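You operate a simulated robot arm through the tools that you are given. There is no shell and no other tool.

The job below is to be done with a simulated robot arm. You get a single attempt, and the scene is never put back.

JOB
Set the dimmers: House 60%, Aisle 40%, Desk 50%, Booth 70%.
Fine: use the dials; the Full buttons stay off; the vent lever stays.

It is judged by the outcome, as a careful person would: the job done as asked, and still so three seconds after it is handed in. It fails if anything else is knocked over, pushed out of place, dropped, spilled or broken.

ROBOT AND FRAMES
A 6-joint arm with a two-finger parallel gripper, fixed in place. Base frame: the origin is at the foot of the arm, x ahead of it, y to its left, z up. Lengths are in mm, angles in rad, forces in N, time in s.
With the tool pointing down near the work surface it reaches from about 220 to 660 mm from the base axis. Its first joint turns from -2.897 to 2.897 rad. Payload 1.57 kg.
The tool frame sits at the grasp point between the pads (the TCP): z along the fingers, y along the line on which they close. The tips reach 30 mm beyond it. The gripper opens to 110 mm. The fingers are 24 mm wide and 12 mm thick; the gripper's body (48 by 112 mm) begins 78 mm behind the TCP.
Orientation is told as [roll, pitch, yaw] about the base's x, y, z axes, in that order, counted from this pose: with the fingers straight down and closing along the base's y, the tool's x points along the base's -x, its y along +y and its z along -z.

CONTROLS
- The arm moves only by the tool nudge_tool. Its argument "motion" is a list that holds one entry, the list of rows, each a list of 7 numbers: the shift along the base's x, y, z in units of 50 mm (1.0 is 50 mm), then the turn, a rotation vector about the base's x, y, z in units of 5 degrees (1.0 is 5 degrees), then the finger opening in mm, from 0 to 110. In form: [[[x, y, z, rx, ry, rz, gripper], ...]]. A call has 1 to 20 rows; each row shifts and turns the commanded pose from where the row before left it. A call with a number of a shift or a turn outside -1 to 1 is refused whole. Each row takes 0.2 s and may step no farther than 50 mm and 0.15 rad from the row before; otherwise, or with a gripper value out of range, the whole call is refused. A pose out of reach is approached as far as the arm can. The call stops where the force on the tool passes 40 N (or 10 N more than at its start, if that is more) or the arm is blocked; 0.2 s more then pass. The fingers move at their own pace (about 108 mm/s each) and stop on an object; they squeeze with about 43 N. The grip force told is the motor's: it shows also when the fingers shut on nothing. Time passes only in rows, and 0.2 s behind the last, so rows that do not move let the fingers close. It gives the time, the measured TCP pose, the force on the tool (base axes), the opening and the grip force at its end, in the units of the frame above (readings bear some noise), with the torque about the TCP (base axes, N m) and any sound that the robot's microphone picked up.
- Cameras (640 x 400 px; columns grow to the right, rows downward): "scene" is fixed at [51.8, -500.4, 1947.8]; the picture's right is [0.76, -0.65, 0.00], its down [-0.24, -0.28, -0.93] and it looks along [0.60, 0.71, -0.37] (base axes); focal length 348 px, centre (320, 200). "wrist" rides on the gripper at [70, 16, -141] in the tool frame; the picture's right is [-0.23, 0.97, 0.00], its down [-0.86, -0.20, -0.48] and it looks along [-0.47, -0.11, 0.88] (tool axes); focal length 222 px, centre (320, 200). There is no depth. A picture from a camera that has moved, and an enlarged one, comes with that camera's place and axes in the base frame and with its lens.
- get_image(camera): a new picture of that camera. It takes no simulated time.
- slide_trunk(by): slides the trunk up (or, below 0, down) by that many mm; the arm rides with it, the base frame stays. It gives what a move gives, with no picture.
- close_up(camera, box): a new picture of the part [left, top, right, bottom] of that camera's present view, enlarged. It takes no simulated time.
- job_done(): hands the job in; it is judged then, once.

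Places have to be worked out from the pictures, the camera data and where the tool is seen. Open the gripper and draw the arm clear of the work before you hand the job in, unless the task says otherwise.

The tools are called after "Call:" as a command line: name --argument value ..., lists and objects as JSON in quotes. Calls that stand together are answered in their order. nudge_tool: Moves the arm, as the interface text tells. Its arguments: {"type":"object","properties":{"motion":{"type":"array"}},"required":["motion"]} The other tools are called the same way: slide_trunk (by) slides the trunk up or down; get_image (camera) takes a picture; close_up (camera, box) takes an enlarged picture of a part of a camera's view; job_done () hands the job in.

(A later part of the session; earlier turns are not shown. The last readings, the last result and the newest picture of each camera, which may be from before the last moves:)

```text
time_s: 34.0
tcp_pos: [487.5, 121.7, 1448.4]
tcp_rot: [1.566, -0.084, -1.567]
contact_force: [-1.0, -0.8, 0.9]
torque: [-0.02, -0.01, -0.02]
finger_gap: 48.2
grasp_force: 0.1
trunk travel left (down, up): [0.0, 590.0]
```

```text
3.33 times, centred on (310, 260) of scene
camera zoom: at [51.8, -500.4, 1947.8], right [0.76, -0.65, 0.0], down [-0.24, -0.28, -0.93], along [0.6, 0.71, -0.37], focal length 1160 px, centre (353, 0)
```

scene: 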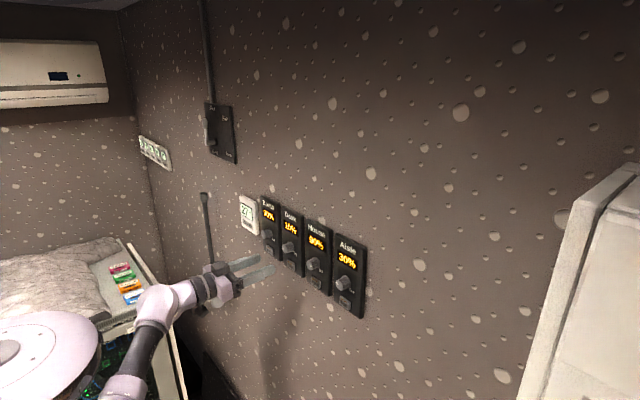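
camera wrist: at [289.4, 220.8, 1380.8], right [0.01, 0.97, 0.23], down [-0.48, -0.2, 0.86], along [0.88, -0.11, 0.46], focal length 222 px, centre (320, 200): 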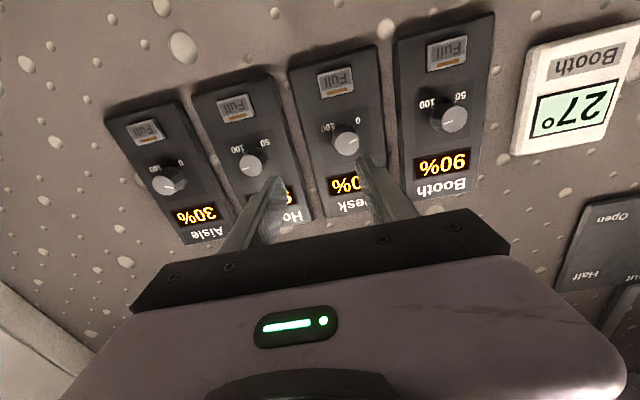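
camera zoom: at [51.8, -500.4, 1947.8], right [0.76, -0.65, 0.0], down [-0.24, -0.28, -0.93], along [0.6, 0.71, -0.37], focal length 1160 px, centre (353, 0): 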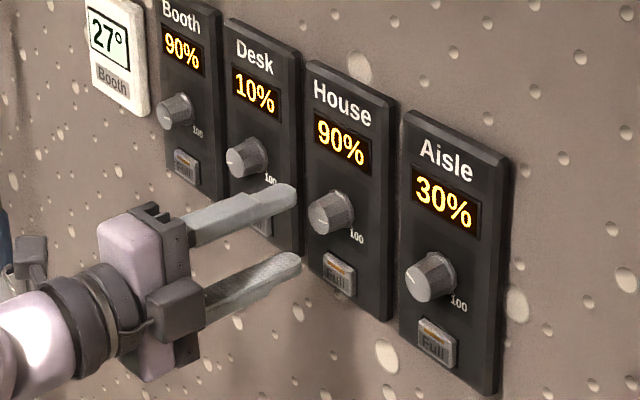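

House knob appears ~1.5 mm lower and ~1 mm right of the tool axis. I trim that and advance to x≈525, still open at 48 mm.

Call:
nudge_tool --motion '[[[0.15, -0.02, -0.03, 0, 0, 0, 48], [0.2, 0, 0, 0, 0, 0, 48], [0.2, 0, 0, 0, 0, 0, 48], [0.2, 0, 0, 0, 0, 0, 48], [0, 0, 0, 0, 0, 0, 48]]]'

Call:
close_up --camera "wrist" --box '[240, 100, 400, 240]'

Call:
close_up --camera "scene" --box '[280, 220, 350, 290]'

```text
time_s: 35.2
tcp_pos: [525.7, 119.5, 1447.1]
tcp_rot: [1.564, -0.087, -1.568]
contact_force: [0.0, -0.4, -0.9]
torque: [0.01, 0.02, 0.03]
finger_gap: 48.0
grasp_force: 0.1
trunk travel left (down, up): [0.0, 590.0]
```

```text
2.86 times, centred on (320, 170) of wrist
camera zoom: at [383.4, 190.1, 1459.4], right [0.01, -0.14, 0.99], down [-0.48, -0.87, -0.12], along [0.88, -0.47, -0.07], focal length 635 px, centre (320, 286)
```

zoom: 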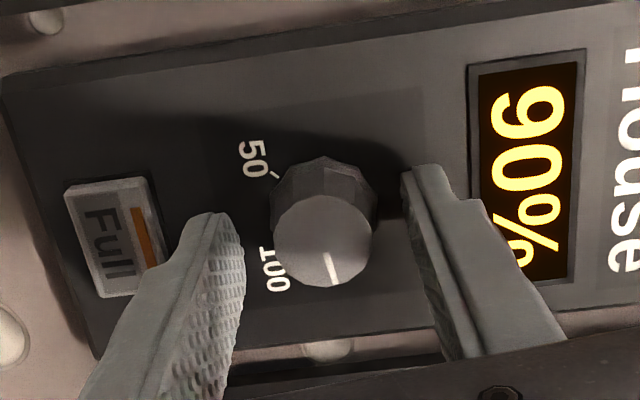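

```text
5.71 times, centred on (315, 255) of scene
camera zoom: at [51.8, -500.4, 1947.8], right [0.76, -0.65, 0.0], down [-0.24, -0.28, -0.93], along [0.6, 0.71, -0.37], focal length 1988 px, centre (349, -114)
```

zoom: 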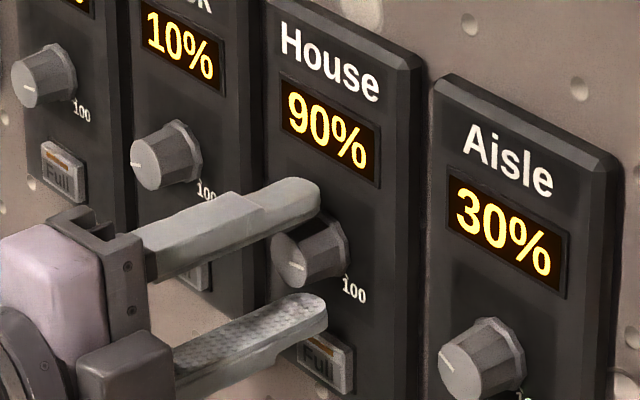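

The knob is centred on the tool axis now ((322,241) vs predicted (322,244)), and the lower finger is well clear of the Full button. I close on it.

Call:
nudge_tool --motion '[[[0, 0, 0, 0, 0, 0, 35], [0, 0, 0, 0, 0, 0, 15], [0, 0, 0, 0, 0, 0, 10], [0, 0, 0, 0, 0, 0, 10]]]'

Call:
close_up --camera "scene" --box '[280, 220, 350, 290]'

```text
time_s: 36.2
tcp_pos: [525.3, 120.9, 1447.3]
tcp_rot: [1.565, -0.086, -1.565]
contact_force: [5.6, 1.2, 10.5]
torque: [-0.01, -0.32, 0.05]
finger_gap: 28.6
grasp_force: 38.5
trunk travel left (down, up): [0.0, 590.0]
```

```text
5.71 times, centred on (315, 255) of scene
camera zoom: at [51.8, -500.4, 1947.8], right [0.76, -0.65, 0.0], down [-0.24, -0.28, -0.93], along [0.6, 0.71, -0.37], focal length 1988 px, centre (349, -114)
```

zoom: 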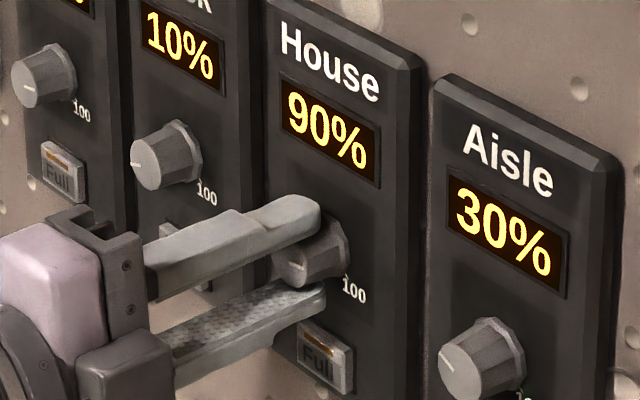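

Closing vertically shows +10 N upward on the tool, meaning the knob axis is a bit higher. I shift up 1 mm to null that before turning.

Call:
nudge_tool --motion '[[[0, 0, 0.02, 0, 0, 0, 10], [0, 0, 0, 0, 0, 0, 10], [0, 0, 0, 0, 0, 0, 10]]]'

```text
time_s: 37.0
tcp_pos: [525.2, 118.9, 1448.6]
tcp_rot: [1.562, -0.089, -1.568]
contact_force: [3.3, 2.5, 3.8]
torque: [0.0, -0.06, 0.26]
finger_gap: 28.5
grasp_force: 38.0
trunk travel left (down, up): [0.0, 590.0]
```

Force nulled to ~4 N. I begin turning House counter-clockwise (−x roll), 40° first, with a final 0.4 mm upward trim, and read forces and display.

Call:
nudge_tool --motion '[[[0, 0, 0.008, -1, 0, 0, 10], [0, 0, 0, -1, 0, 0, 10], [0, 0, 0, -1, 0, 0, 10], [0, 0, 0, -1, 0, 0, 10], [0, 0, 0, 0, 0, 0, 10]]]'

Call:
close_up --camera "scene" --box '[280, 220, 350, 290]'

Call:
close_up --camera "wrist" --box '[240, 100, 400, 240]'

```text
time_s: 38.2
tcp_pos: [525.8, 120.1, 1448.3]
tcp_rot: [1.562, -0.437, -1.565]
contact_force: [0.4, 1.2, -4.0]
torque: [0.0, 0.05, -0.16]
finger_gap: 28.8
grasp_force: 38.8
trunk travel left (down, up): [0.0, 590.0]
```

```text
5.71 times, centred on (315, 255) of scene
camera zoom: at [51.8, -500.4, 1947.8], right [0.76, -0.65, 0.0], down [-0.24, -0.28, -0.93], along [0.6, 0.71, -0.37], focal length 1988 px, centre (349, -114)
```

zoom: 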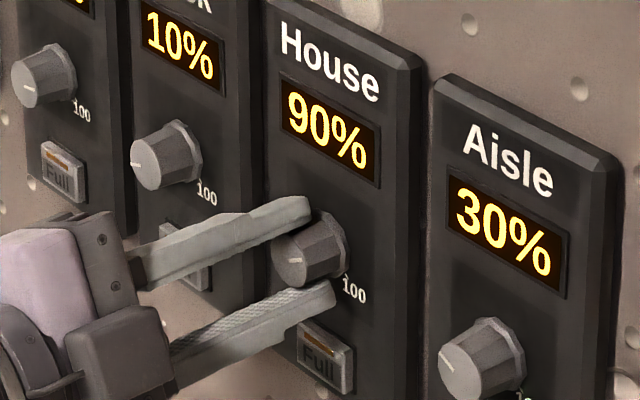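

```text
2.86 times, centred on (320, 170) of wrist
camera zoom: at [382.9, 189.7, 1435.6], right [0.01, 0.21, 0.98], down [-0.48, -0.86, 0.19], along [0.88, -0.47, 0.09], focal length 635 px, centre (320, 286)
```

zoom: 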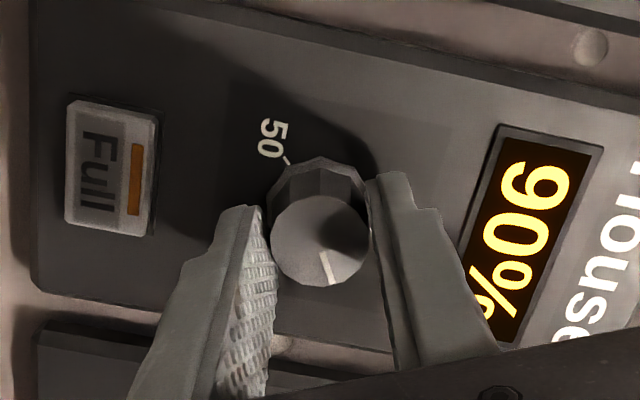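

Forces are low and the pointer turns with the gripper without slipping. I continue counter-clockwise 35° more (55° total, expecting ~80%).

Call:
nudge_tool --motion '[[[0, 0, 0, -1, 0, 0, 10], [0, 0, 0, -1, 0, 0, 10], [0, 0, 0, -1, 0, 0, 10], [0, 0, 0, -1, 0, 0, 10], [0, 0, 0, -1, 0, 0, 10], [0, 0, 0, -1, 0, 0, 10], [0, 0, 0, -1, 0, 0, 10], [0, 0, 0, 0, 0, 0, 10]]]'

Call:
close_up --camera "scene" --box '[280, 220, 350, 290]'

```text
time_s: 40.0
tcp_pos: [524.3, 121.4, 1447.4]
tcp_rot: [1.557, -1.049, -1.561]
contact_force: [-2.8, 0.9, -12.0]
torque: [0.02, 0.43, 0.06]
finger_gap: 28.7
grasp_force: 38.2
trunk travel left (down, up): [0.0, 590.0]
```

```text
5.71 times, centred on (315, 255) of scene
camera zoom: at [51.8, -500.4, 1947.8], right [0.76, -0.65, 0.0], down [-0.24, -0.28, -0.93], along [0.6, 0.71, -0.37], focal length 1988 px, centre (349, -114)
```

zoom: 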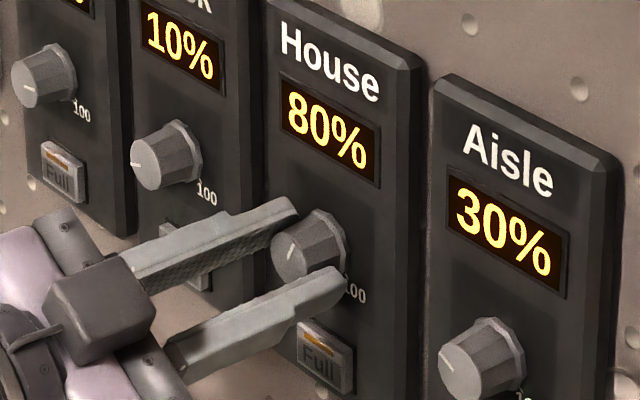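

House reads 80% on track; the side force is −12 N in z, so I trim 1 mm down and continue 30° more (85° total).

Call:
nudge_tool --motion '[[[0, 0, -0.02, 0, 0, 0, 10], [0, 0, 0, -1, 0, 0, 10], [0, 0, 0, -1, 0, 0, 10], [0, 0, 0, -1, 0, 0, 10], [0, 0, 0, -1, 0, 0, 10], [0, 0, 0, -1, 0, 0, 10], [0, 0, 0, -1, 0, 0, 10], [0, 0, 0, 0, 0, 0, 10]]]'

Call:
close_up --camera "scene" --box '[280, 220, 350, 290]'

Call:
close_up --camera "wrist" --box '[240, 100, 400, 240]'

```text
time_s: 41.8
tcp_pos: [524.3, 120.8, 1447.9]
tcp_rot: [-0.502, -1.566, 0.494]
contact_force: [7.1, 5.0, 10.3]
torque: [0.0, -0.41, 0.18]
finger_gap: 28.3
grasp_force: 38.4
trunk travel left (down, up): [0.0, 590.0]
```

```text
5.71 times, centred on (315, 255) of scene
camera zoom: at [51.8, -500.4, 1947.8], right [0.76, -0.65, 0.0], down [-0.24, -0.28, -0.93], along [0.6, 0.71, -0.37], focal length 1988 px, centre (349, -114)
```

zoom: 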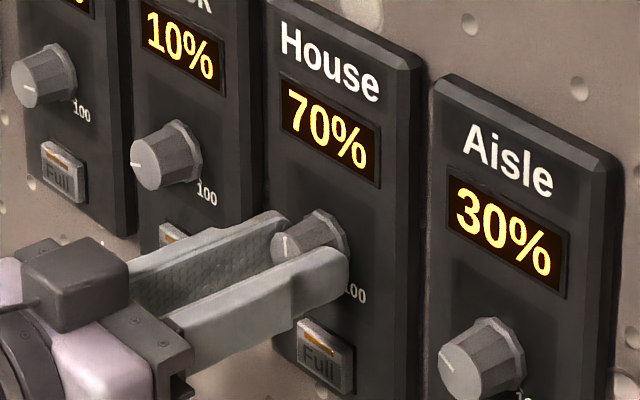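

```text
2.86 times, centred on (320, 170) of wrist
camera zoom: at [382.9, 136.8, 1380.0], right [0.01, 0.97, 0.23], down [-0.48, -0.2, 0.86], along [0.88, -0.11, 0.46], focal length 635 px, centre (320, 286)
```

zoom: 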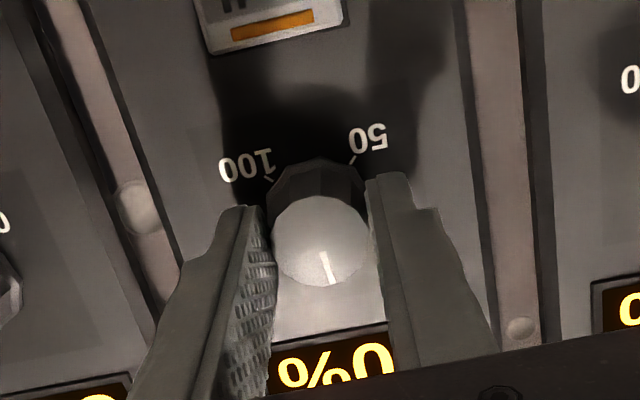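

House reads 70% with the pointer straight up, as expected at 85° turned. I trim +0.6 mm z and +0.4 mm y and continue 40° (125° total).

Call:
nudge_tool --motion '[[[0, 0.008, 0.012, 0, 0, 0, 10], [0, 0, 0, -1, 0, 0, 10], [0, 0, 0, -1, 0, 0, 10], [0, 0, 0, -1, 0, 0, 10], [0, 0, 0, -1, 0, 0, 10], [0, 0, 0, 0, 0, 0, 10]]]'

```text
time_s: 43.2
tcp_pos: [524.5, 120.0, 1448.0]
tcp_rot: [-1.561, -1.222, 1.556]
contact_force: [3.4, 1.4, 2.4]
torque: [-0.03, -0.03, 0.07]
finger_gap: 28.5
grasp_force: 38.0
trunk travel left (down, up): [0.0, 590.0]
```

Forces are low again. I turn another 35° (140° total) and read the display.

Call:
nudge_tool --motion '[[[0, 0, 0, -1, 0, 0, 10], [0, 0, 0, -1, 0, 0, 10], [0, 0, 0, -1, 0, 0, 10], [0, 0, 0, -1, 0, 0, 10], [0, 0, 0, -1, 0, 0, 10], [0, 0, 0, -1, 0, 0, 10], [0, 0, 0, -1, 0, 0, 10], [0, 0, 0, 0, 0, 0, 10]]]'

Call:
close_up --camera "scene" --box '[280, 220, 350, 290]'

Call:
close_up --camera "wrist" --box '[240, 100, 400, 240]'

```text
time_s: 45.0
tcp_pos: [524.6, 120.2, 1449.1]
tcp_rot: [-1.572, -0.609, 1.567]
contact_force: [1.5, 0.9, -3.2]
torque: [0.0, 0.0, 0.04]
finger_gap: 28.4
grasp_force: 38.7
trunk travel left (down, up): [0.0, 590.0]
```

```text
5.71 times, centred on (315, 255) of scene
camera zoom: at [51.8, -500.4, 1947.8], right [0.76, -0.65, 0.0], down [-0.24, -0.28, -0.93], along [0.6, 0.71, -0.37], focal length 1988 px, centre (349, -114)
```

zoom: 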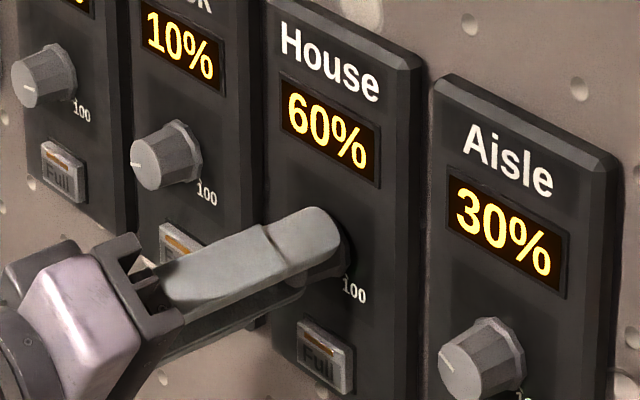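

```text
2.86 times, centred on (320, 170) of wrist
camera zoom: at [382.7, 73.0, 1395.6], right [0.01, 0.74, -0.67], down [-0.48, 0.59, 0.65], along [0.88, 0.31, 0.36], focal length 635 px, centre (320, 286)
```

zoom: 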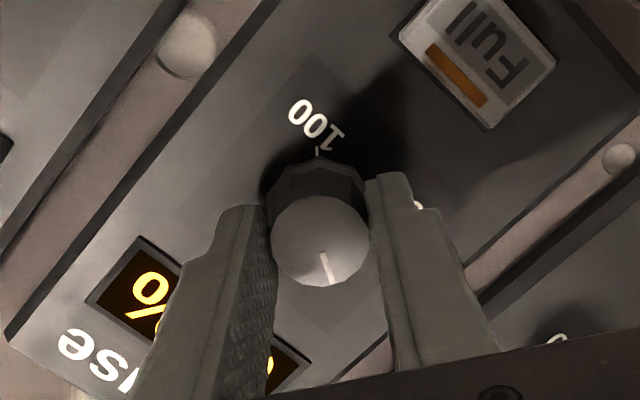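

House shows 60% at 140° turned, but rounding means the true 60% centre is at 162°, so I turn the remaining 22°.

Call:
nudge_tool --motion '[[[0, 0, 0, -1, 0, 0, 10], [0, 0, 0, -1, 0, 0, 10], [0, 0, 0, -1, 0, 0, 10], [0, 0, 0, -1, 0, 0, 10], [0, 0, 0, -0.4, 0, 0, 10], [0, 0, 0, 0, 0, 0, 10]]]'

Call:
close_up --camera "scene" --box '[280, 220, 350, 290]'

Call:
close_up --camera "wrist" --box '[240, 100, 400, 240]'

```text
time_s: 46.4
tcp_pos: [525.8, 119.4, 1448.2]
tcp_rot: [-1.575, -0.225, 1.568]
contact_force: [-4.0, -0.8, -10.8]
torque: [-0.03, 0.3, -0.08]
finger_gap: 28.5
grasp_force: 38.4
trunk travel left (down, up): [0.0, 590.0]
```

```text
5.71 times, centred on (315, 255) of scene
camera zoom: at [51.8, -500.4, 1947.8], right [0.76, -0.65, 0.0], down [-0.24, -0.28, -0.93], along [0.6, 0.71, -0.37], focal length 1988 px, centre (349, -114)
```

zoom: 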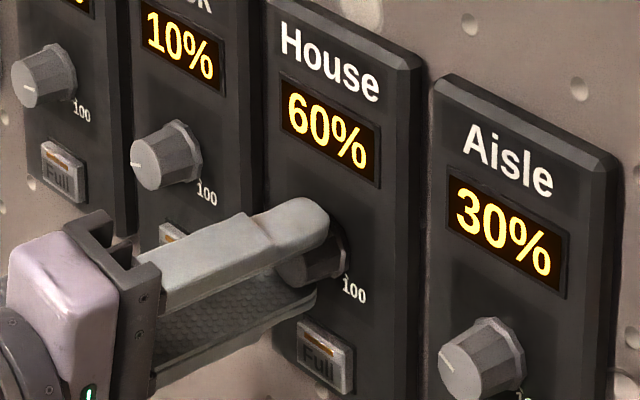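

```text
2.86 times, centred on (320, 170) of wrist
camera zoom: at [382.7, 56.3, 1417.1], right [0.01, 0.44, -0.9], down [-0.48, 0.79, 0.38], along [0.88, 0.43, 0.21], focal length 635 px, centre (320, 286)
```

zoom: 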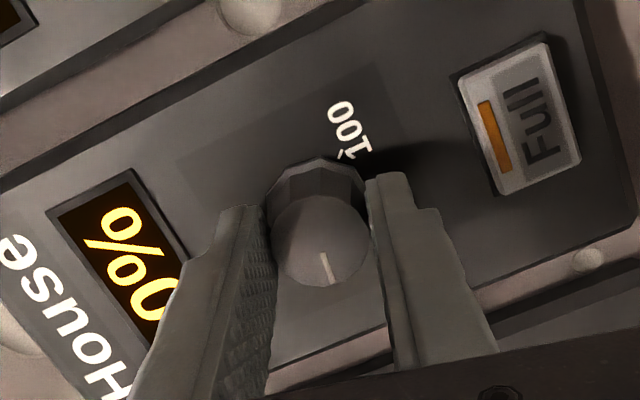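

House shows 60% with the pointer at about −80° (target −81°). I open the fingers and back straight out 45 mm.

Call:
nudge_tool --motion '[[[0, 0, 0, 0, 0, 0, 36], [0, 0, 0, 0, 0, 0, 48], [0, 0, 0, 0, 0, 0, 48], [-0.2, 0, 0, 0, 0, 0, 48], [-0.4, 0, 0, 0, 0, 0, 48], [-0.4, 0, 0, 0, 0, 0, 48], [0, 0, 0, 0, 0, 0, 48]]]'

Call:
close_up --camera "scene" --box '[250, 190, 380, 320]'

Call:
get_image --camera "wrist"

```text
time_s: 48.0
tcp_pos: [474.3, 120.2, 1448.8]
tcp_rot: [-1.576, -0.227, 1.568]
contact_force: [0.6, -0.4, -0.4]
torque: [0.01, -0.05, -0.01]
finger_gap: 47.9
grasp_force: 0.0
trunk travel left (down, up): [0.0, 590.0]
```

```text
3.08 times, centred on (315, 255) of scene
camera zoom: at [51.8, -500.4, 1947.8], right [0.76, -0.65, 0.0], down [-0.24, -0.28, -0.93], along [0.6, 0.71, -0.37], focal length 1071 px, centre (335, 31)
```

zoom: 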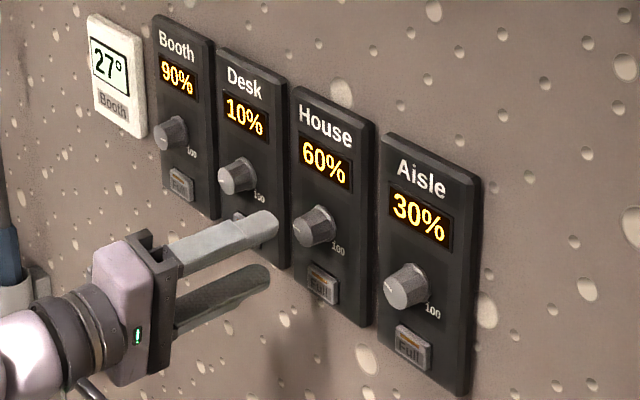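

```text
taken
camera wrist: at [331.5, 55.8, 1417.0], right [0.01, 0.44, -0.9], down [-0.48, 0.79, 0.38], along [0.88, 0.43, 0.21], focal length 222 px, centre (320, 200)
```

wrist: 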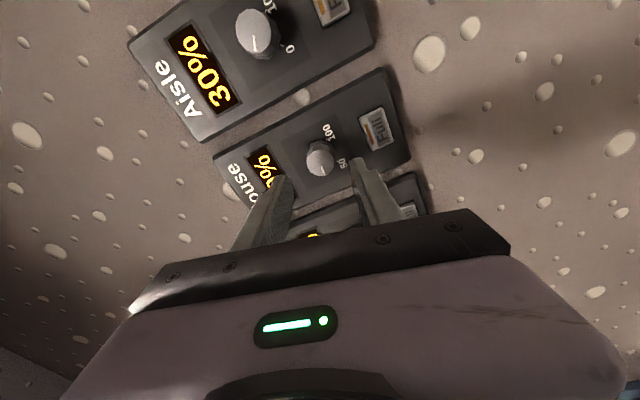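

House is at 60% and stays put. Next is Desk (10→50%, +108°): I shift to y≈235 at this retreat distance, then check centring at x≈488.

Call:
nudge_tool --motion '[[[0, 0.6, 0, 0, 0, 0, 48], [0, 0.8, 0, 0, 0, 0, 48], [0, 0.9, 0, 0, 0, 0, 48], [0.28, 0, 0, 0, 0, 0, 48], [0, 0, 0, 0, 0, 0, 48]]]'

Call:
close_up --camera "wrist" --box '[240, 100, 400, 240]'

Call:
close_up --camera "scene" --box '[230, 180, 360, 310]'

```text
time_s: 49.2
tcp_pos: [489.0, 234.6, 1447.5]
tcp_rot: [-1.575, -0.225, 1.568]
contact_force: [-0.2, 0.2, -0.6]
torque: [-0.03, -0.03, 0.02]
finger_gap: 48.2
grasp_force: 0.0
trunk travel left (down, up): [0.0, 590.0]
```

```text
2.86 times, centred on (320, 170) of wrist
camera zoom: at [346.7, 171.5, 1416.9], right [0.01, 0.44, -0.9], down [-0.48, 0.79, 0.38], along [0.88, 0.43, 0.21], focal length 635 px, centre (320, 286)
```

zoom: 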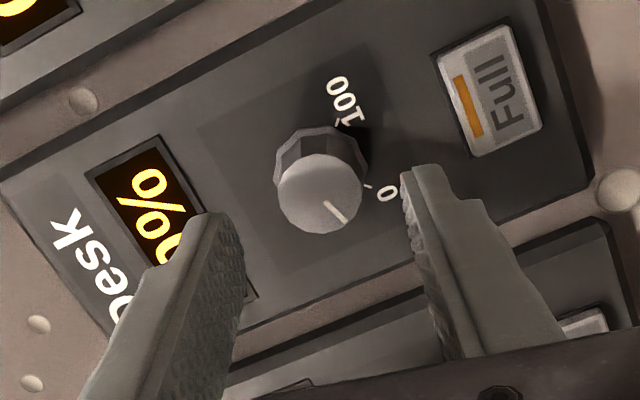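

```text
3.08 times, centred on (295, 245) of scene
camera zoom: at [51.8, -500.4, 1947.8], right [0.76, -0.65, 0.0], down [-0.24, -0.28, -0.93], along [0.6, 0.71, -0.37], focal length 1071 px, centre (397, 62)
```

zoom: 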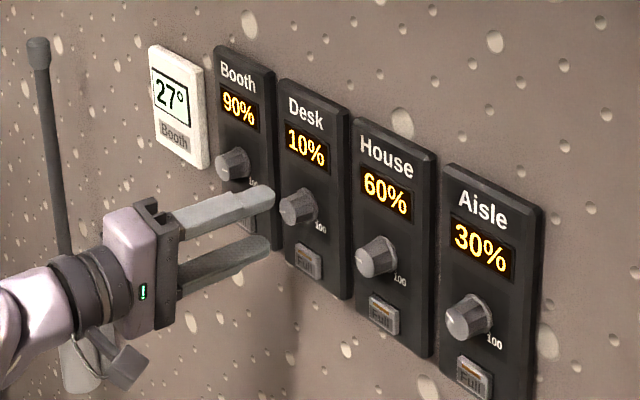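

The Desk knob is within ~1 mm of the tool axis. I advance 36 mm to x≈525 and close on it.

Call:
nudge_tool --motion '[[[0.12, 0, 0, 0, 0, 0, 48], [0.2, 0, 0, 0, 0, 0, 48], [0.2, 0, 0, 0, 0, 0, 48], [0.2, 0, 0, 0, 0, 0, 48], [0, 0, 0, 0, 0, 0, 48]]]'

Call:
close_up --camera "wrist" --box '[240, 100, 400, 240]'

```text
time_s: 50.4
tcp_pos: [526.3, 235.4, 1449.4]
tcp_rot: [-1.576, -0.227, 1.568]
contact_force: [0.7, 0.7, -0.1]
torque: [-0.06, -0.03, 0.0]
finger_gap: 48.0
grasp_force: 0.1
trunk travel left (down, up): [0.0, 590.0]
```

```text
2.86 times, centred on (320, 170) of wrist
camera zoom: at [383.0, 170.9, 1417.7], right [0.01, 0.44, -0.9], down [-0.48, 0.79, 0.38], along [0.88, 0.43, 0.21], focal length 635 px, centre (320, 286)
```

zoom: 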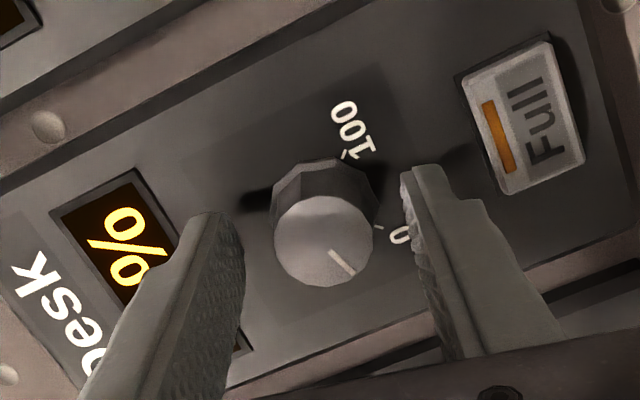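

Centred ((323,241) vs (322,244)) and clear of the Full button. Closing now.

Call:
nudge_tool --motion '[[[0, 0, 0, 0, 0, 0, 35], [0, 0, 0, 0, 0, 0, 15], [0, 0, 0, 0, 0, 0, 10], [0, 0, 0, 0, 0, 0, 10]]]'

```text
time_s: 51.4
tcp_pos: [525.8, 234.1, 1448.0]
tcp_rot: [-1.574, -0.228, 1.569]
contact_force: [-7.0, -1.4, -13.9]
torque: [-0.02, 0.4, -0.03]
finger_gap: 28.7
grasp_force: 38.5
trunk travel left (down, up): [0.0, 590.0]
```

Fz is −14 N, so the tool is slightly high along the closing direction; I shift down 1.6 mm to null it.

Call:
nudge_tool --motion '[[[0, 0, -0.03, 0, 0, 0, 10], [0, 0, 0, 0, 0, 0, 10], [0, 0, 0, 0, 0, 0, 10]]]'

```text
time_s: 52.2
tcp_pos: [525.4, 234.6, 1448.3]
tcp_rot: [-1.575, -0.226, 1.567]
contact_force: [3.8, 1.4, 4.3]
torque: [-0.02, -0.11, -0.02]
finger_gap: 28.6
grasp_force: 38.6
trunk travel left (down, up): [0.0, 590.0]
```

Nulled to ~4 N. I turn Desk clockwise 40° and check forces and display.

Call:
nudge_tool --motion '[[[0, 0, 0, 1, 0, 0, 10], [0, 0, 0, 1, 0, 0, 10], [0, 0, 0, 1, 0, 0, 10], [0, 0, 0, 1, 0, 0, 10], [0, 0, 0, 1, 0, 0, 10], [0, 0, 0, 1, 0, 0, 10], [0, 0, 0, 1, 0, 0, 10], [0, 0, 0, 1, 0, 0, 10], [0, 0, 0, 0, 0, 0, 10]]]'

Call:
close_up --camera "scene" --box '[250, 200, 330, 280]'

```text
time_s: 54.2
tcp_pos: [525.0, 234.5, 1447.1]
tcp_rot: [-1.571, -0.927, 1.568]
contact_force: [14.7, 5.2, 25.1]
torque: [-0.02, -0.83, 0.21]
finger_gap: 28.5
grasp_force: 38.5
trunk travel left (down, up): [0.0, 590.0]
```

```text
5.00 times, centred on (290, 240) of scene
camera zoom: at [51.8, -500.4, 1947.8], right [0.76, -0.65, 0.0], down [-0.24, -0.28, -0.93], along [0.6, 0.71, -0.37], focal length 1740 px, centre (470, 0)
```

zoom: 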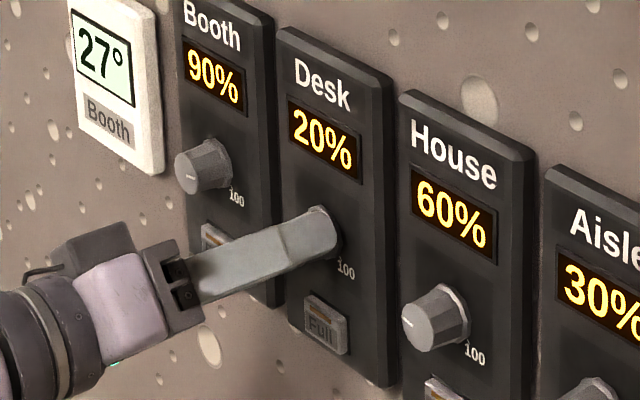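

Desk reads 20%; Fz has risen to +25 N, so the tool has drifted low relative to the knob. I trim up 2 mm in two steps and recheck.

Call:
nudge_tool --motion '[[[0, 0, 0.02, 0, 0, 0, 10], [0, 0.004, 0.016, 0, 0, 0, 10], [0, 0, 0, 0, 0, 0, 10]]]'

Call:
close_up --camera "wrist" --box '[240, 100, 400, 240]'

```text
time_s: 55.0
tcp_pos: [525.2, 234.7, 1448.2]
tcp_rot: [-1.57, -0.925, 1.562]
contact_force: [4.5, 0.3, 8.0]
torque: [0.02, -0.31, 0.06]
finger_gap: 28.6
grasp_force: 38.1
trunk travel left (down, up): [0.0, 590.0]
```

```text
2.86 times, centred on (320, 170) of wrist
camera zoom: at [382.6, 206.9, 1383.6], right [0.01, 0.91, -0.4], down [-0.47, 0.36, 0.8], along [0.88, 0.19, 0.44], focal length 635 px, centre (320, 286)
```

zoom: 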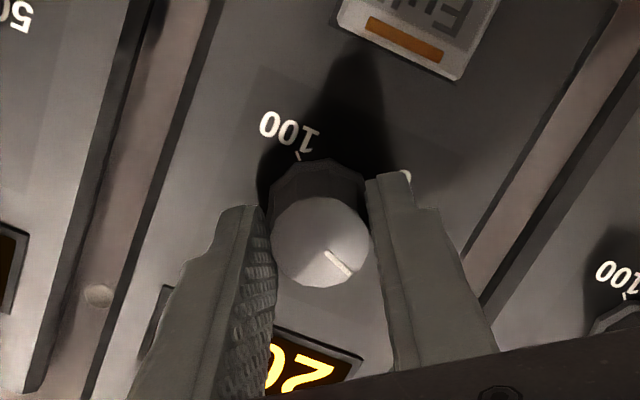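

Forces back to ~8 N and the pointer follows the gripper. I continue 25° with a slight 0.5 mm up trim.

Call:
nudge_tool --motion '[[[0, 0, 0.01, 1, 0, 0, 10], [0, 0, 0, 1, 0, 0, 10], [0, 0, 0, 1, 0, 0, 10], [0, 0, 0, 1, 0, 0, 10], [0, 0, 0, 1, 0, 0, 10], [0, 0, 0, 0, 0, 0, 10]]]'

```text
time_s: 56.4
tcp_pos: [525.1, 235.3, 1448.1]
tcp_rot: [-1.543, -1.363, 1.538]
contact_force: [-7.5, -4.8, -23.4]
torque: [-0.03, 0.93, -0.23]
finger_gap: 28.6
grasp_force: 38.4
trunk travel left (down, up): [0.0, 590.0]
```

Fz swung to −23 N, so I trim 1.5 mm down (and 0.3 mm in y) before continuing.

Call:
nudge_tool --motion '[[[0, 0, -0.02, 0, 0, 0, 10], [0, -0.006, -0.015, 0, 0, 0, 10], [0, 0, 0, 0, 0, 0, 10]]]'

Call:
close_up --camera "scene" --box '[250, 200, 330, 280]'

```text
time_s: 57.2
tcp_pos: [523.6, 235.2, 1447.8]
tcp_rot: [-1.561, -1.362, 1.559]
contact_force: [-0.4, -2.1, -11.7]
torque: [0.01, 0.35, 0.03]
finger_gap: 28.4
grasp_force: 38.7
trunk travel left (down, up): [0.0, 590.0]
```

```text
5.00 times, centred on (290, 240) of scene
camera zoom: at [51.8, -500.4, 1947.8], right [0.76, -0.65, 0.0], down [-0.24, -0.28, -0.93], along [0.6, 0.71, -0.37], focal length 1740 px, centre (470, 0)
```

zoom: 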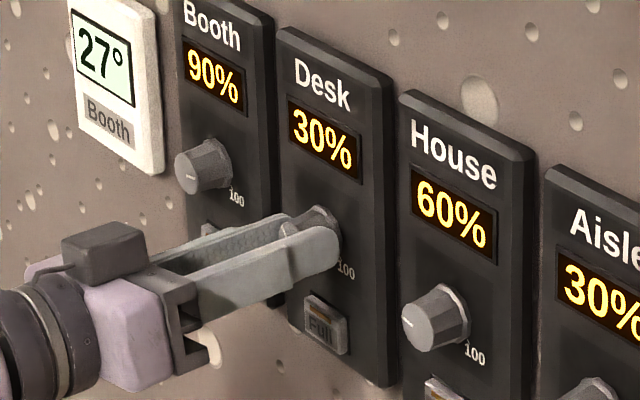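

Desk shows 30% at 65° turned, as expected. I continue +20° with another small down trim.

Call:
nudge_tool --motion '[[[0, 0, -0.012, 1, 0, 0, 10], [0, 0, 0, 1, 0, 0, 10], [0, 0, 0, 1, 0, 0, 10], [0, 0, 0, 1, 0, 0, 10], [0, 0, 0, 0, 0, 0, 10]]]'

```text
time_s: 58.4
tcp_pos: [525.8, 235.2, 1447.9]
tcp_rot: [1.553, -1.432, -1.556]
contact_force: [9.7, 3.6, 12.9]
torque: [-0.03, -0.46, 0.18]
finger_gap: 28.6
grasp_force: 38.7
trunk travel left (down, up): [0.0, 590.0]
```

Roll is now +8°, 85° turned, forces moderate. I trim 0.6 mm up and turn the remaining 23°.

Call:
nudge_tool --motion '[[[0, 0, 0.012, 1, 0, 0, 10], [0, 0, 0, 1, 0, 0, 10], [0, 0, 0, 1, 0, 0, 10], [0, 0, 0, 1, 0, 0, 10], [0, 0, 0, 0.6, 0, 0, 10], [0, 0, 0, 0, 0, 0, 10]]]'

Call:
close_up --camera "scene" --box '[250, 200, 330, 280]'

Call:
close_up --camera "wrist" --box '[240, 100, 400, 240]'

```text
time_s: 59.8
tcp_pos: [524.9, 235.6, 1447.8]
tcp_rot: [1.562, -1.029, -1.564]
contact_force: [12.2, 6.0, 21.0]
torque: [0.01, -0.51, 0.27]
finger_gap: 28.7
grasp_force: 39.1
trunk travel left (down, up): [0.0, 590.0]
```

```text
5.00 times, centred on (290, 240) of scene
camera zoom: at [51.8, -500.4, 1947.8], right [0.76, -0.65, 0.0], down [-0.24, -0.28, -0.93], along [0.6, 0.71, -0.37], focal length 1740 px, centre (470, 0)
```

zoom: 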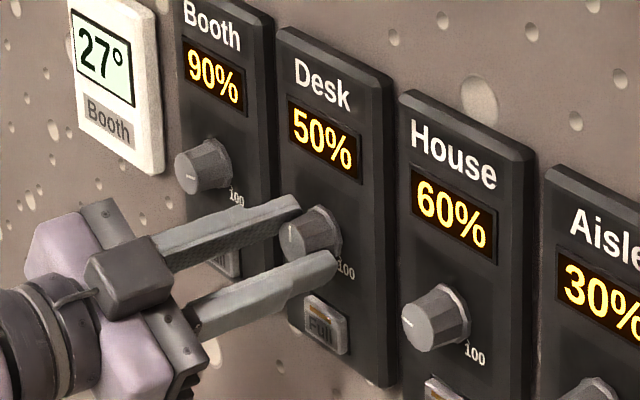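

```text
2.86 times, centred on (320, 170) of wrist
camera zoom: at [382.6, 285.2, 1398.5], right [0.01, 0.72, 0.7], down [-0.48, -0.61, 0.63], along [0.88, -0.34, 0.34], focal length 635 px, centre (320, 286)
```

zoom: 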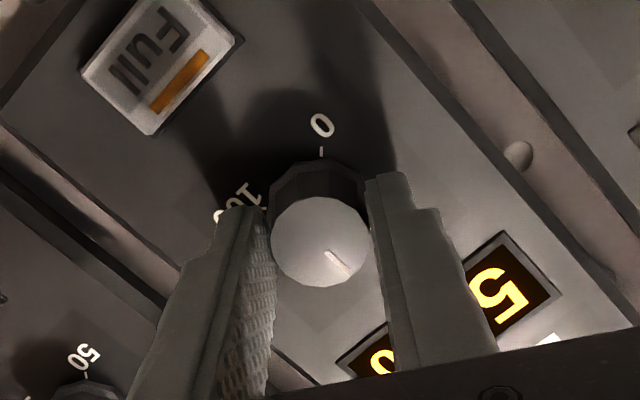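

Desk shows 50% with the pointer straight up — exactly its midpoint. I relieve the side force first (1.5 mm up), then open and back out.

Call:
nudge_tool --motion '[[[0, 0.006, 0.03, 0, 0, 0, 10], [0, 0, 0, 0, 0, 0, 10], [0, 0, 0, 0, 0, 0, 36], [0, 0, 0, 0, 0, 0, 48], [0, 0, 0, 0, 0, 0, 48], [-0.2, 0, 0, 0, 0, 0, 48], [-0.4, 0, 0, 0, 0, 0, 48], [-0.4, 0, 0, 0, 0, 0, 48], [0, 0, 0, 0, 0, 0, 48]]]'

Call:
close_up --camera "scene" --box '[240, 190, 370, 320]'

```text
time_s: 61.8
tcp_pos: [473.1, 236.2, 1448.4]
tcp_rot: [1.557, -1.033, -1.562]
contact_force: [-0.5, -1.1, -0.2]
torque: [0.01, 0.0, -0.01]
finger_gap: 48.0
grasp_force: 0.1
trunk travel left (down, up): [0.0, 590.0]
```

```text
3.08 times, centred on (305, 255) of scene
camera zoom: at [51.8, -500.4, 1947.8], right [0.76, -0.65, 0.0], down [-0.24, -0.28, -0.93], along [0.6, 0.71, -0.37], focal length 1071 px, centre (366, 31)
```

zoom: 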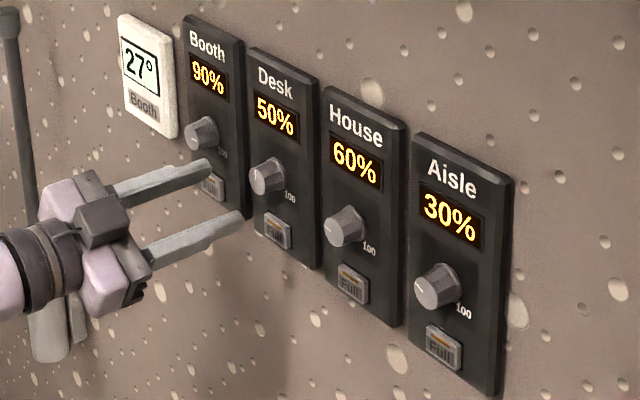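

Desk holds 50%. Booth next (90→70%, −108°): I roll to about +56° and shift to y≈350, staying retreated, then check centring.

Call:
nudge_tool --motion '[[[0, 0.2, 0, 1, 0, 0, 48], [0, 0.4, 0, 1, 0, 0, 48], [0, 0.5, 0, 1, 0, 0, 48], [0, 0.6, 0, 1, 0, 0, 48], [0, 0.58, 0, 1, 0, 0, 48], [0.28, 0, 0, 0, 0, 0, 48], [0, 0, 0, 0, 0, 0, 48]]]'

Call:
close_up --camera "wrist" --box '[240, 100, 400, 240]'

Call:
get_image --camera "scene"

```text
time_s: 63.4
tcp_pos: [488.2, 349.0, 1451.3]
tcp_rot: [1.562, -0.592, -1.565]
contact_force: [-0.1, 0.0, -0.1]
torque: [0.0, 0.02, 0.01]
finger_gap: 48.4
grasp_force: 0.0
trunk travel left (down, up): [0.0, 590.0]
```

```text
2.86 times, centred on (320, 170) of wrist
camera zoom: at [346.4, 415.6, 1426.4], right [0.01, 0.36, 0.93], down [-0.48, -0.82, 0.32], along [0.88, -0.45, 0.16], focal length 635 px, centre (320, 286)
```

zoom: 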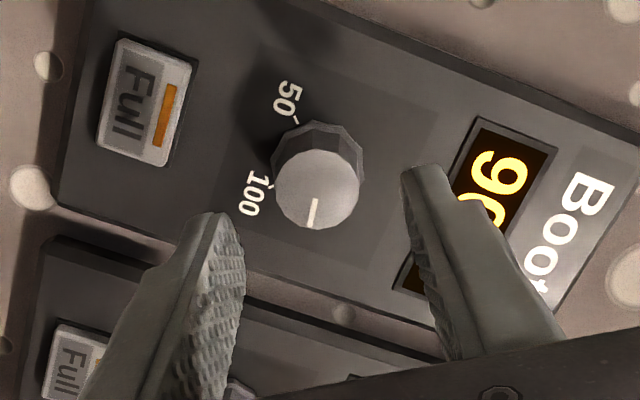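

```text
taken
```

scene: 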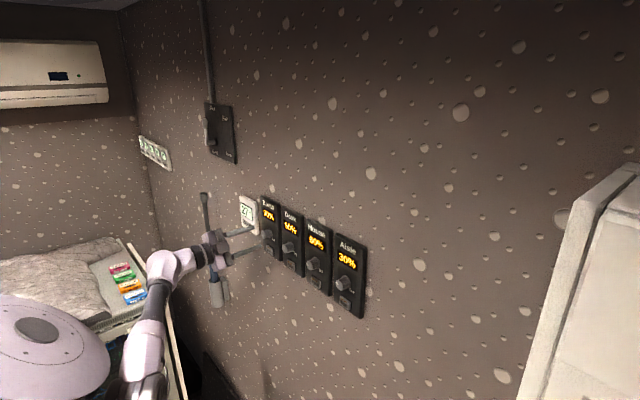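

The knob looks near-centred, but I want to verify the Desk reading in the scene view, and take a finer reading of the tool height.

Call:
close_up --camera "scene" --box '[240, 190, 370, 320]'

Call:
nudge_tool --motion '[[[0, 0, 0, 0, 0, 0, 48]]]'

```text
3.08 times, centred on (305, 255) of scene
camera zoom: at [51.8, -500.4, 1947.8], right [0.76, -0.65, 0.0], down [-0.24, -0.28, -0.93], along [0.6, 0.71, -0.37], focal length 1071 px, centre (366, 31)
```

zoom: 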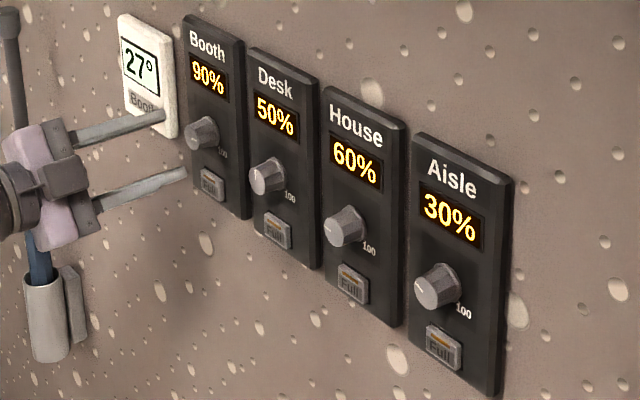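

```text
time_s: 63.8
tcp_pos: [488.5, 349.2, 1449.7]
tcp_rot: [1.562, -0.594, -1.566]
contact_force: [0.1, -0.3, 0.2]
torque: [0.02, 0.01, 0.0]
finger_gap: 47.8
grasp_force: 0.1
trunk travel left (down, up): [0.0, 590.0]
```

Desk is indeed 50%. Booth's knob is ~1 mm left and ~1 mm lower than the tool axis; I trim that and advance to x≈525.

Call:
nudge_tool --motion '[[[0.13, 0.024, -0.024, 0, 0, 0, 48], [0.2, 0, 0, 0, 0, 0, 48], [0.2, 0, 0, 0, 0, 0, 48], [0.2, 0, 0, 0, 0, 0, 48], [0, 0, 0, 0, 0, 0, 48]]]'

Call:
close_up --camera "wrist" --box '[240, 100, 400, 240]'

Call:
close_up --camera "scene" --box '[230, 180, 310, 260]'

```text
time_s: 65.0
tcp_pos: [525.5, 350.1, 1447.3]
tcp_rot: [1.562, -0.593, -1.566]
contact_force: [0.5, 0.2, 0.1]
torque: [-0.01, -0.02, 0.04]
finger_gap: 47.8
grasp_force: 0.1
trunk travel left (down, up): [0.0, 590.0]
```

```text
2.86 times, centred on (320, 170) of wrist
camera zoom: at [383.2, 416.9, 1424.8], right [0.01, 0.36, 0.93], down [-0.48, -0.82, 0.32], along [0.88, -0.45, 0.16], focal length 635 px, centre (320, 286)
```

zoom: 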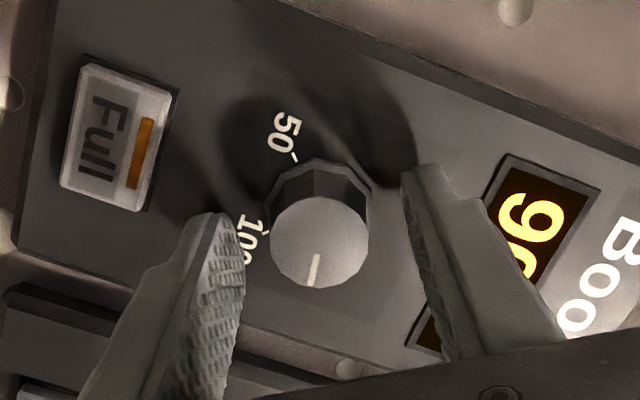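

```text
5.00 times, centred on (270, 220) of scene
camera zoom: at [51.8, -500.4, 1947.8], right [0.76, -0.65, 0.0], down [-0.24, -0.28, -0.93], along [0.6, 0.71, -0.37], focal length 1740 px, centre (570, 100)
```

zoom: 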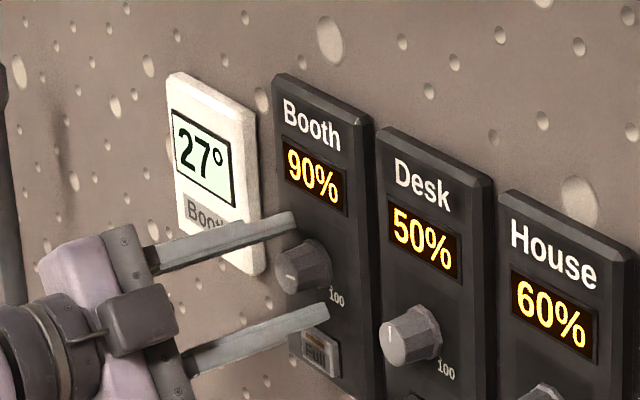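

Booth knob centred ((320,242) vs (322,244)); thermostat is clear of the fingers. Closing.

Call:
nudge_tool --motion '[[[0, 0, 0, 0, 0, 0, 35], [0, 0, 0, 0, 0, 0, 15], [0, 0, 0, 0, 0, 0, 10], [0, 0, 0, 0, 0, 0, 10]]]'

```text
time_s: 66.0
tcp_pos: [525.4, 350.7, 1448.3]
tcp_rot: [1.561, -0.593, -1.565]
contact_force: [-1.4, -2.7, -4.6]
torque: [0.0, 0.09, -0.12]
finger_gap: 28.6
grasp_force: 38.8
trunk travel left (down, up): [0.0, 590.0]
```

Good grip with under 5 N side force. I turn Booth counter-clockwise 25° and check.

Call:
nudge_tool --motion '[[[0, 0, -0.008, -1, 0, 0, 10], [0, 0, 0, -1, 0, 0, 10], [0, 0, 0, -1, 0, 0, 10], [0, 0, 0, -1, 0, 0, 10], [0, 0, 0, -1, 0, 0, 10], [0, 0, 0, 0, 0, 0, 10]]]'

```text
time_s: 67.4
tcp_pos: [524.0, 350.8, 1448.2]
tcp_rot: [1.56, -1.031, -1.565]
contact_force: [4.8, 1.6, 9.0]
torque: [0.01, -0.34, 0.01]
finger_gap: 28.6
grasp_force: 38.5
trunk travel left (down, up): [0.0, 590.0]
```

Forces are fine (9 N). I continue another 30° (55° total) with a 0.5 mm up trim and look.

Call:
nudge_tool --motion '[[[0, 0, 0.01, -1, 0, 0, 10], [0, 0, 0, -1, 0, 0, 10], [0, 0, 0, -1, 0, 0, 10], [0, 0, 0, -1, 0, 0, 10], [0, 0, 0, -1, 0, 0, 10], [0, 0, 0, -1, 0, 0, 10], [0, 0, 0, 0, 0, 0, 10]]]'

Call:
close_up --camera "scene" --box '[230, 180, 310, 260]'

Call:
close_up --camera "wrist" --box '[240, 100, 400, 240]'

```text
time_s: 69.0
tcp_pos: [524.3, 349.3, 1447.9]
tcp_rot: [1.336, -1.555, -1.344]
contact_force: [3.4, 1.5, 5.0]
torque: [0.0, -0.05, 0.1]
finger_gap: 28.5
grasp_force: 38.5
trunk travel left (down, up): [0.0, 590.0]
```

```text
5.00 times, centred on (270, 220) of scene
camera zoom: at [51.8, -500.4, 1947.8], right [0.76, -0.65, 0.0], down [-0.24, -0.28, -0.93], along [0.6, 0.71, -0.37], focal length 1740 px, centre (570, 100)
```

zoom: 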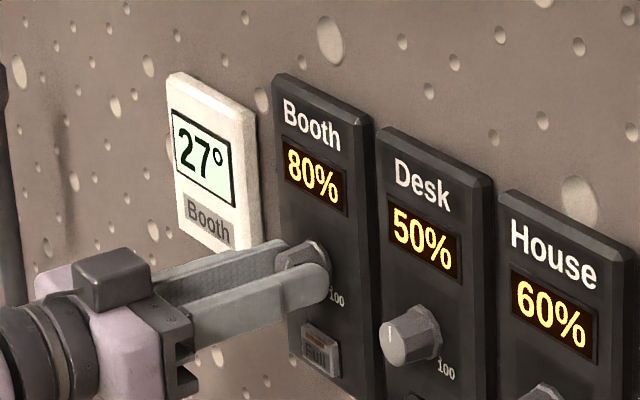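

```text
2.86 times, centred on (320, 170) of wrist
camera zoom: at [382.9, 368.1, 1380.3], right [0.01, 0.97, 0.24], down [-0.48, -0.21, 0.85], along [0.88, -0.12, 0.46], focal length 635 px, centre (320, 286)
```

zoom: 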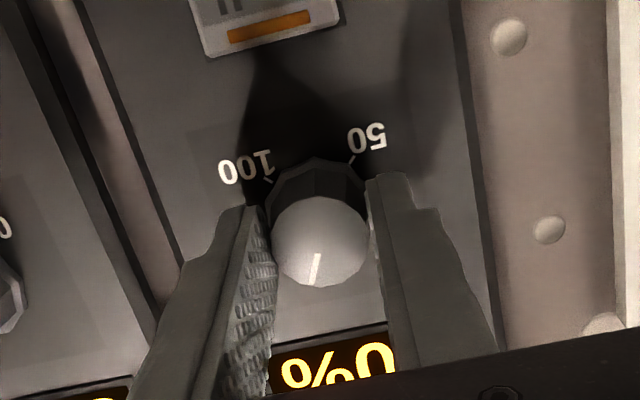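

Booth reads 80% with low forces. I turn 28° more, then check before the last 25°.

Call:
nudge_tool --motion '[[[0, 0, 0, -1, 0, 0, 10], [0, 0, 0, -1, 0, 0, 10], [0, 0, 0, -1, 0, 0, 10], [0, 0, 0, -1, 0, 0, 10], [0, 0, 0, -1, 0, 0, 10], [0, 0, 0, -0.6, 0, 0, 10], [0, 0, 0, 0, 0, 0, 10]]]'

```text
time_s: 70.6
tcp_pos: [524.8, 350.5, 1447.8]
tcp_rot: [-1.569, -1.098, 1.562]
contact_force: [2.1, 0.2, 3.9]
torque: [-0.01, -0.26, 0.06]
finger_gap: 28.4
grasp_force: 38.0
trunk travel left (down, up): [0.0, 590.0]
```

Low forces at 83° turned. I complete the final 25° (108° total) and read.

Call:
nudge_tool --motion '[[[0, 0, 0, -1, 0, 0, 10], [0, 0, 0, -1, 0, 0, 10], [0, 0, 0, -1, 0, 0, 10], [0, 0, 0, -1, 0, 0, 10], [0, 0, 0, -1, 0, 0, 10], [0, 0, 0, 0, 0, 0, 10]]]'

Call:
close_up --camera "scene" --box '[230, 180, 310, 260]'

Call:
close_up --camera "wrist" --box '[240, 100, 400, 240]'

```text
time_s: 72.0
tcp_pos: [525.4, 349.7, 1447.8]
tcp_rot: [-1.576, -0.663, 1.566]
contact_force: [2.4, 1.2, 3.9]
torque: [0.0, -0.13, -0.06]
finger_gap: 28.5
grasp_force: 38.3
trunk travel left (down, up): [0.0, 590.0]
```

```text
5.00 times, centred on (270, 220) of scene
camera zoom: at [51.8, -500.4, 1947.8], right [0.76, -0.65, 0.0], down [-0.24, -0.28, -0.93], along [0.6, 0.71, -0.37], focal length 1740 px, centre (570, 100)
```

zoom: 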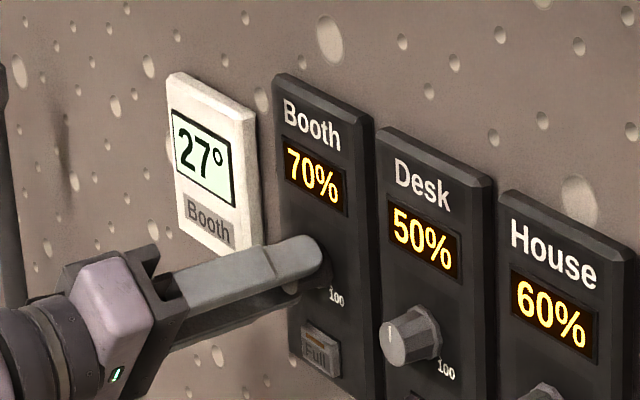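

```text
2.86 times, centred on (320, 170) of wrist
camera zoom: at [382.8, 305.8, 1392.9], right [0.01, 0.78, -0.63], down [-0.48, 0.55, 0.68], along [0.88, 0.3, 0.37], focal length 635 px, centre (320, 286)
```

zoom: 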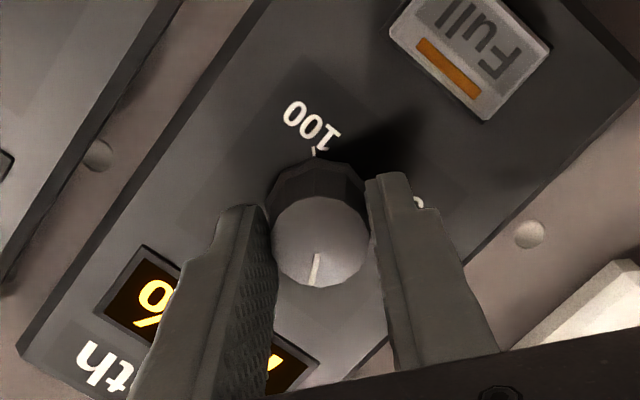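

Booth shows 70%, pointer at ≈−28° (target −27°). I open and back out.

Call:
nudge_tool --motion '[[[0, 0, 0, 0, 0, 0, 36], [0, 0, 0, 0, 0, 0, 48], [0, 0, 0, 0, 0, 0, 48], [-0.2, 0, 0, 0, 0, 0, 48], [-0.4, 0, 0, 0, 0, 0, 48], [-0.5, 0, 0, 0, 0, 0, 48], [0, 0, 0, 0, 0, 0, 48]]]'

Call:
close_up --camera "scene" --box '[240, 190, 370, 320]'

Call:
close_up --camera "scene" --box '[325, 230, 375, 290]'

```text
time_s: 73.6
tcp_pos: [469.4, 350.3, 1447.1]
tcp_rot: [-1.575, -0.664, 1.565]
contact_force: [-0.1, 0.0, 0.0]
torque: [0.0, 0.0, -0.01]
finger_gap: 47.7
grasp_force: 0.1
trunk travel left (down, up): [0.0, 590.0]
```

```text
3.08 times, centred on (305, 255) of scene
camera zoom: at [51.8, -500.4, 1947.8], right [0.76, -0.65, 0.0], down [-0.24, -0.28, -0.93], along [0.6, 0.71, -0.37], focal length 1071 px, centre (366, 31)
```

zoom: 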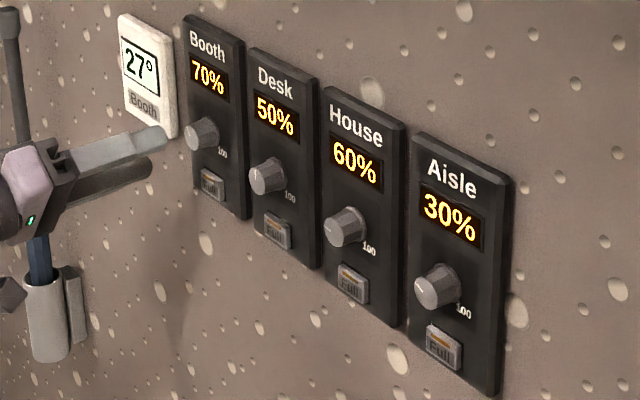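

```text
6.67 times, centred on (350, 260) of scene
camera zoom: at [51.8, -500.4, 1947.8], right [0.76, -0.65, 0.0], down [-0.24, -0.28, -0.93], along [0.6, 0.71, -0.37], focal length 2320 px, centre (120, -200)
```

zoom: 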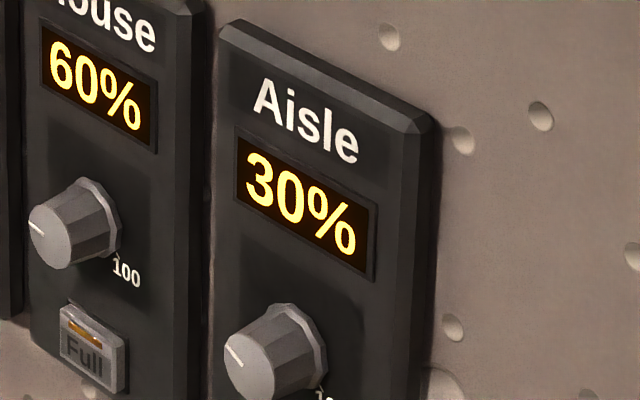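

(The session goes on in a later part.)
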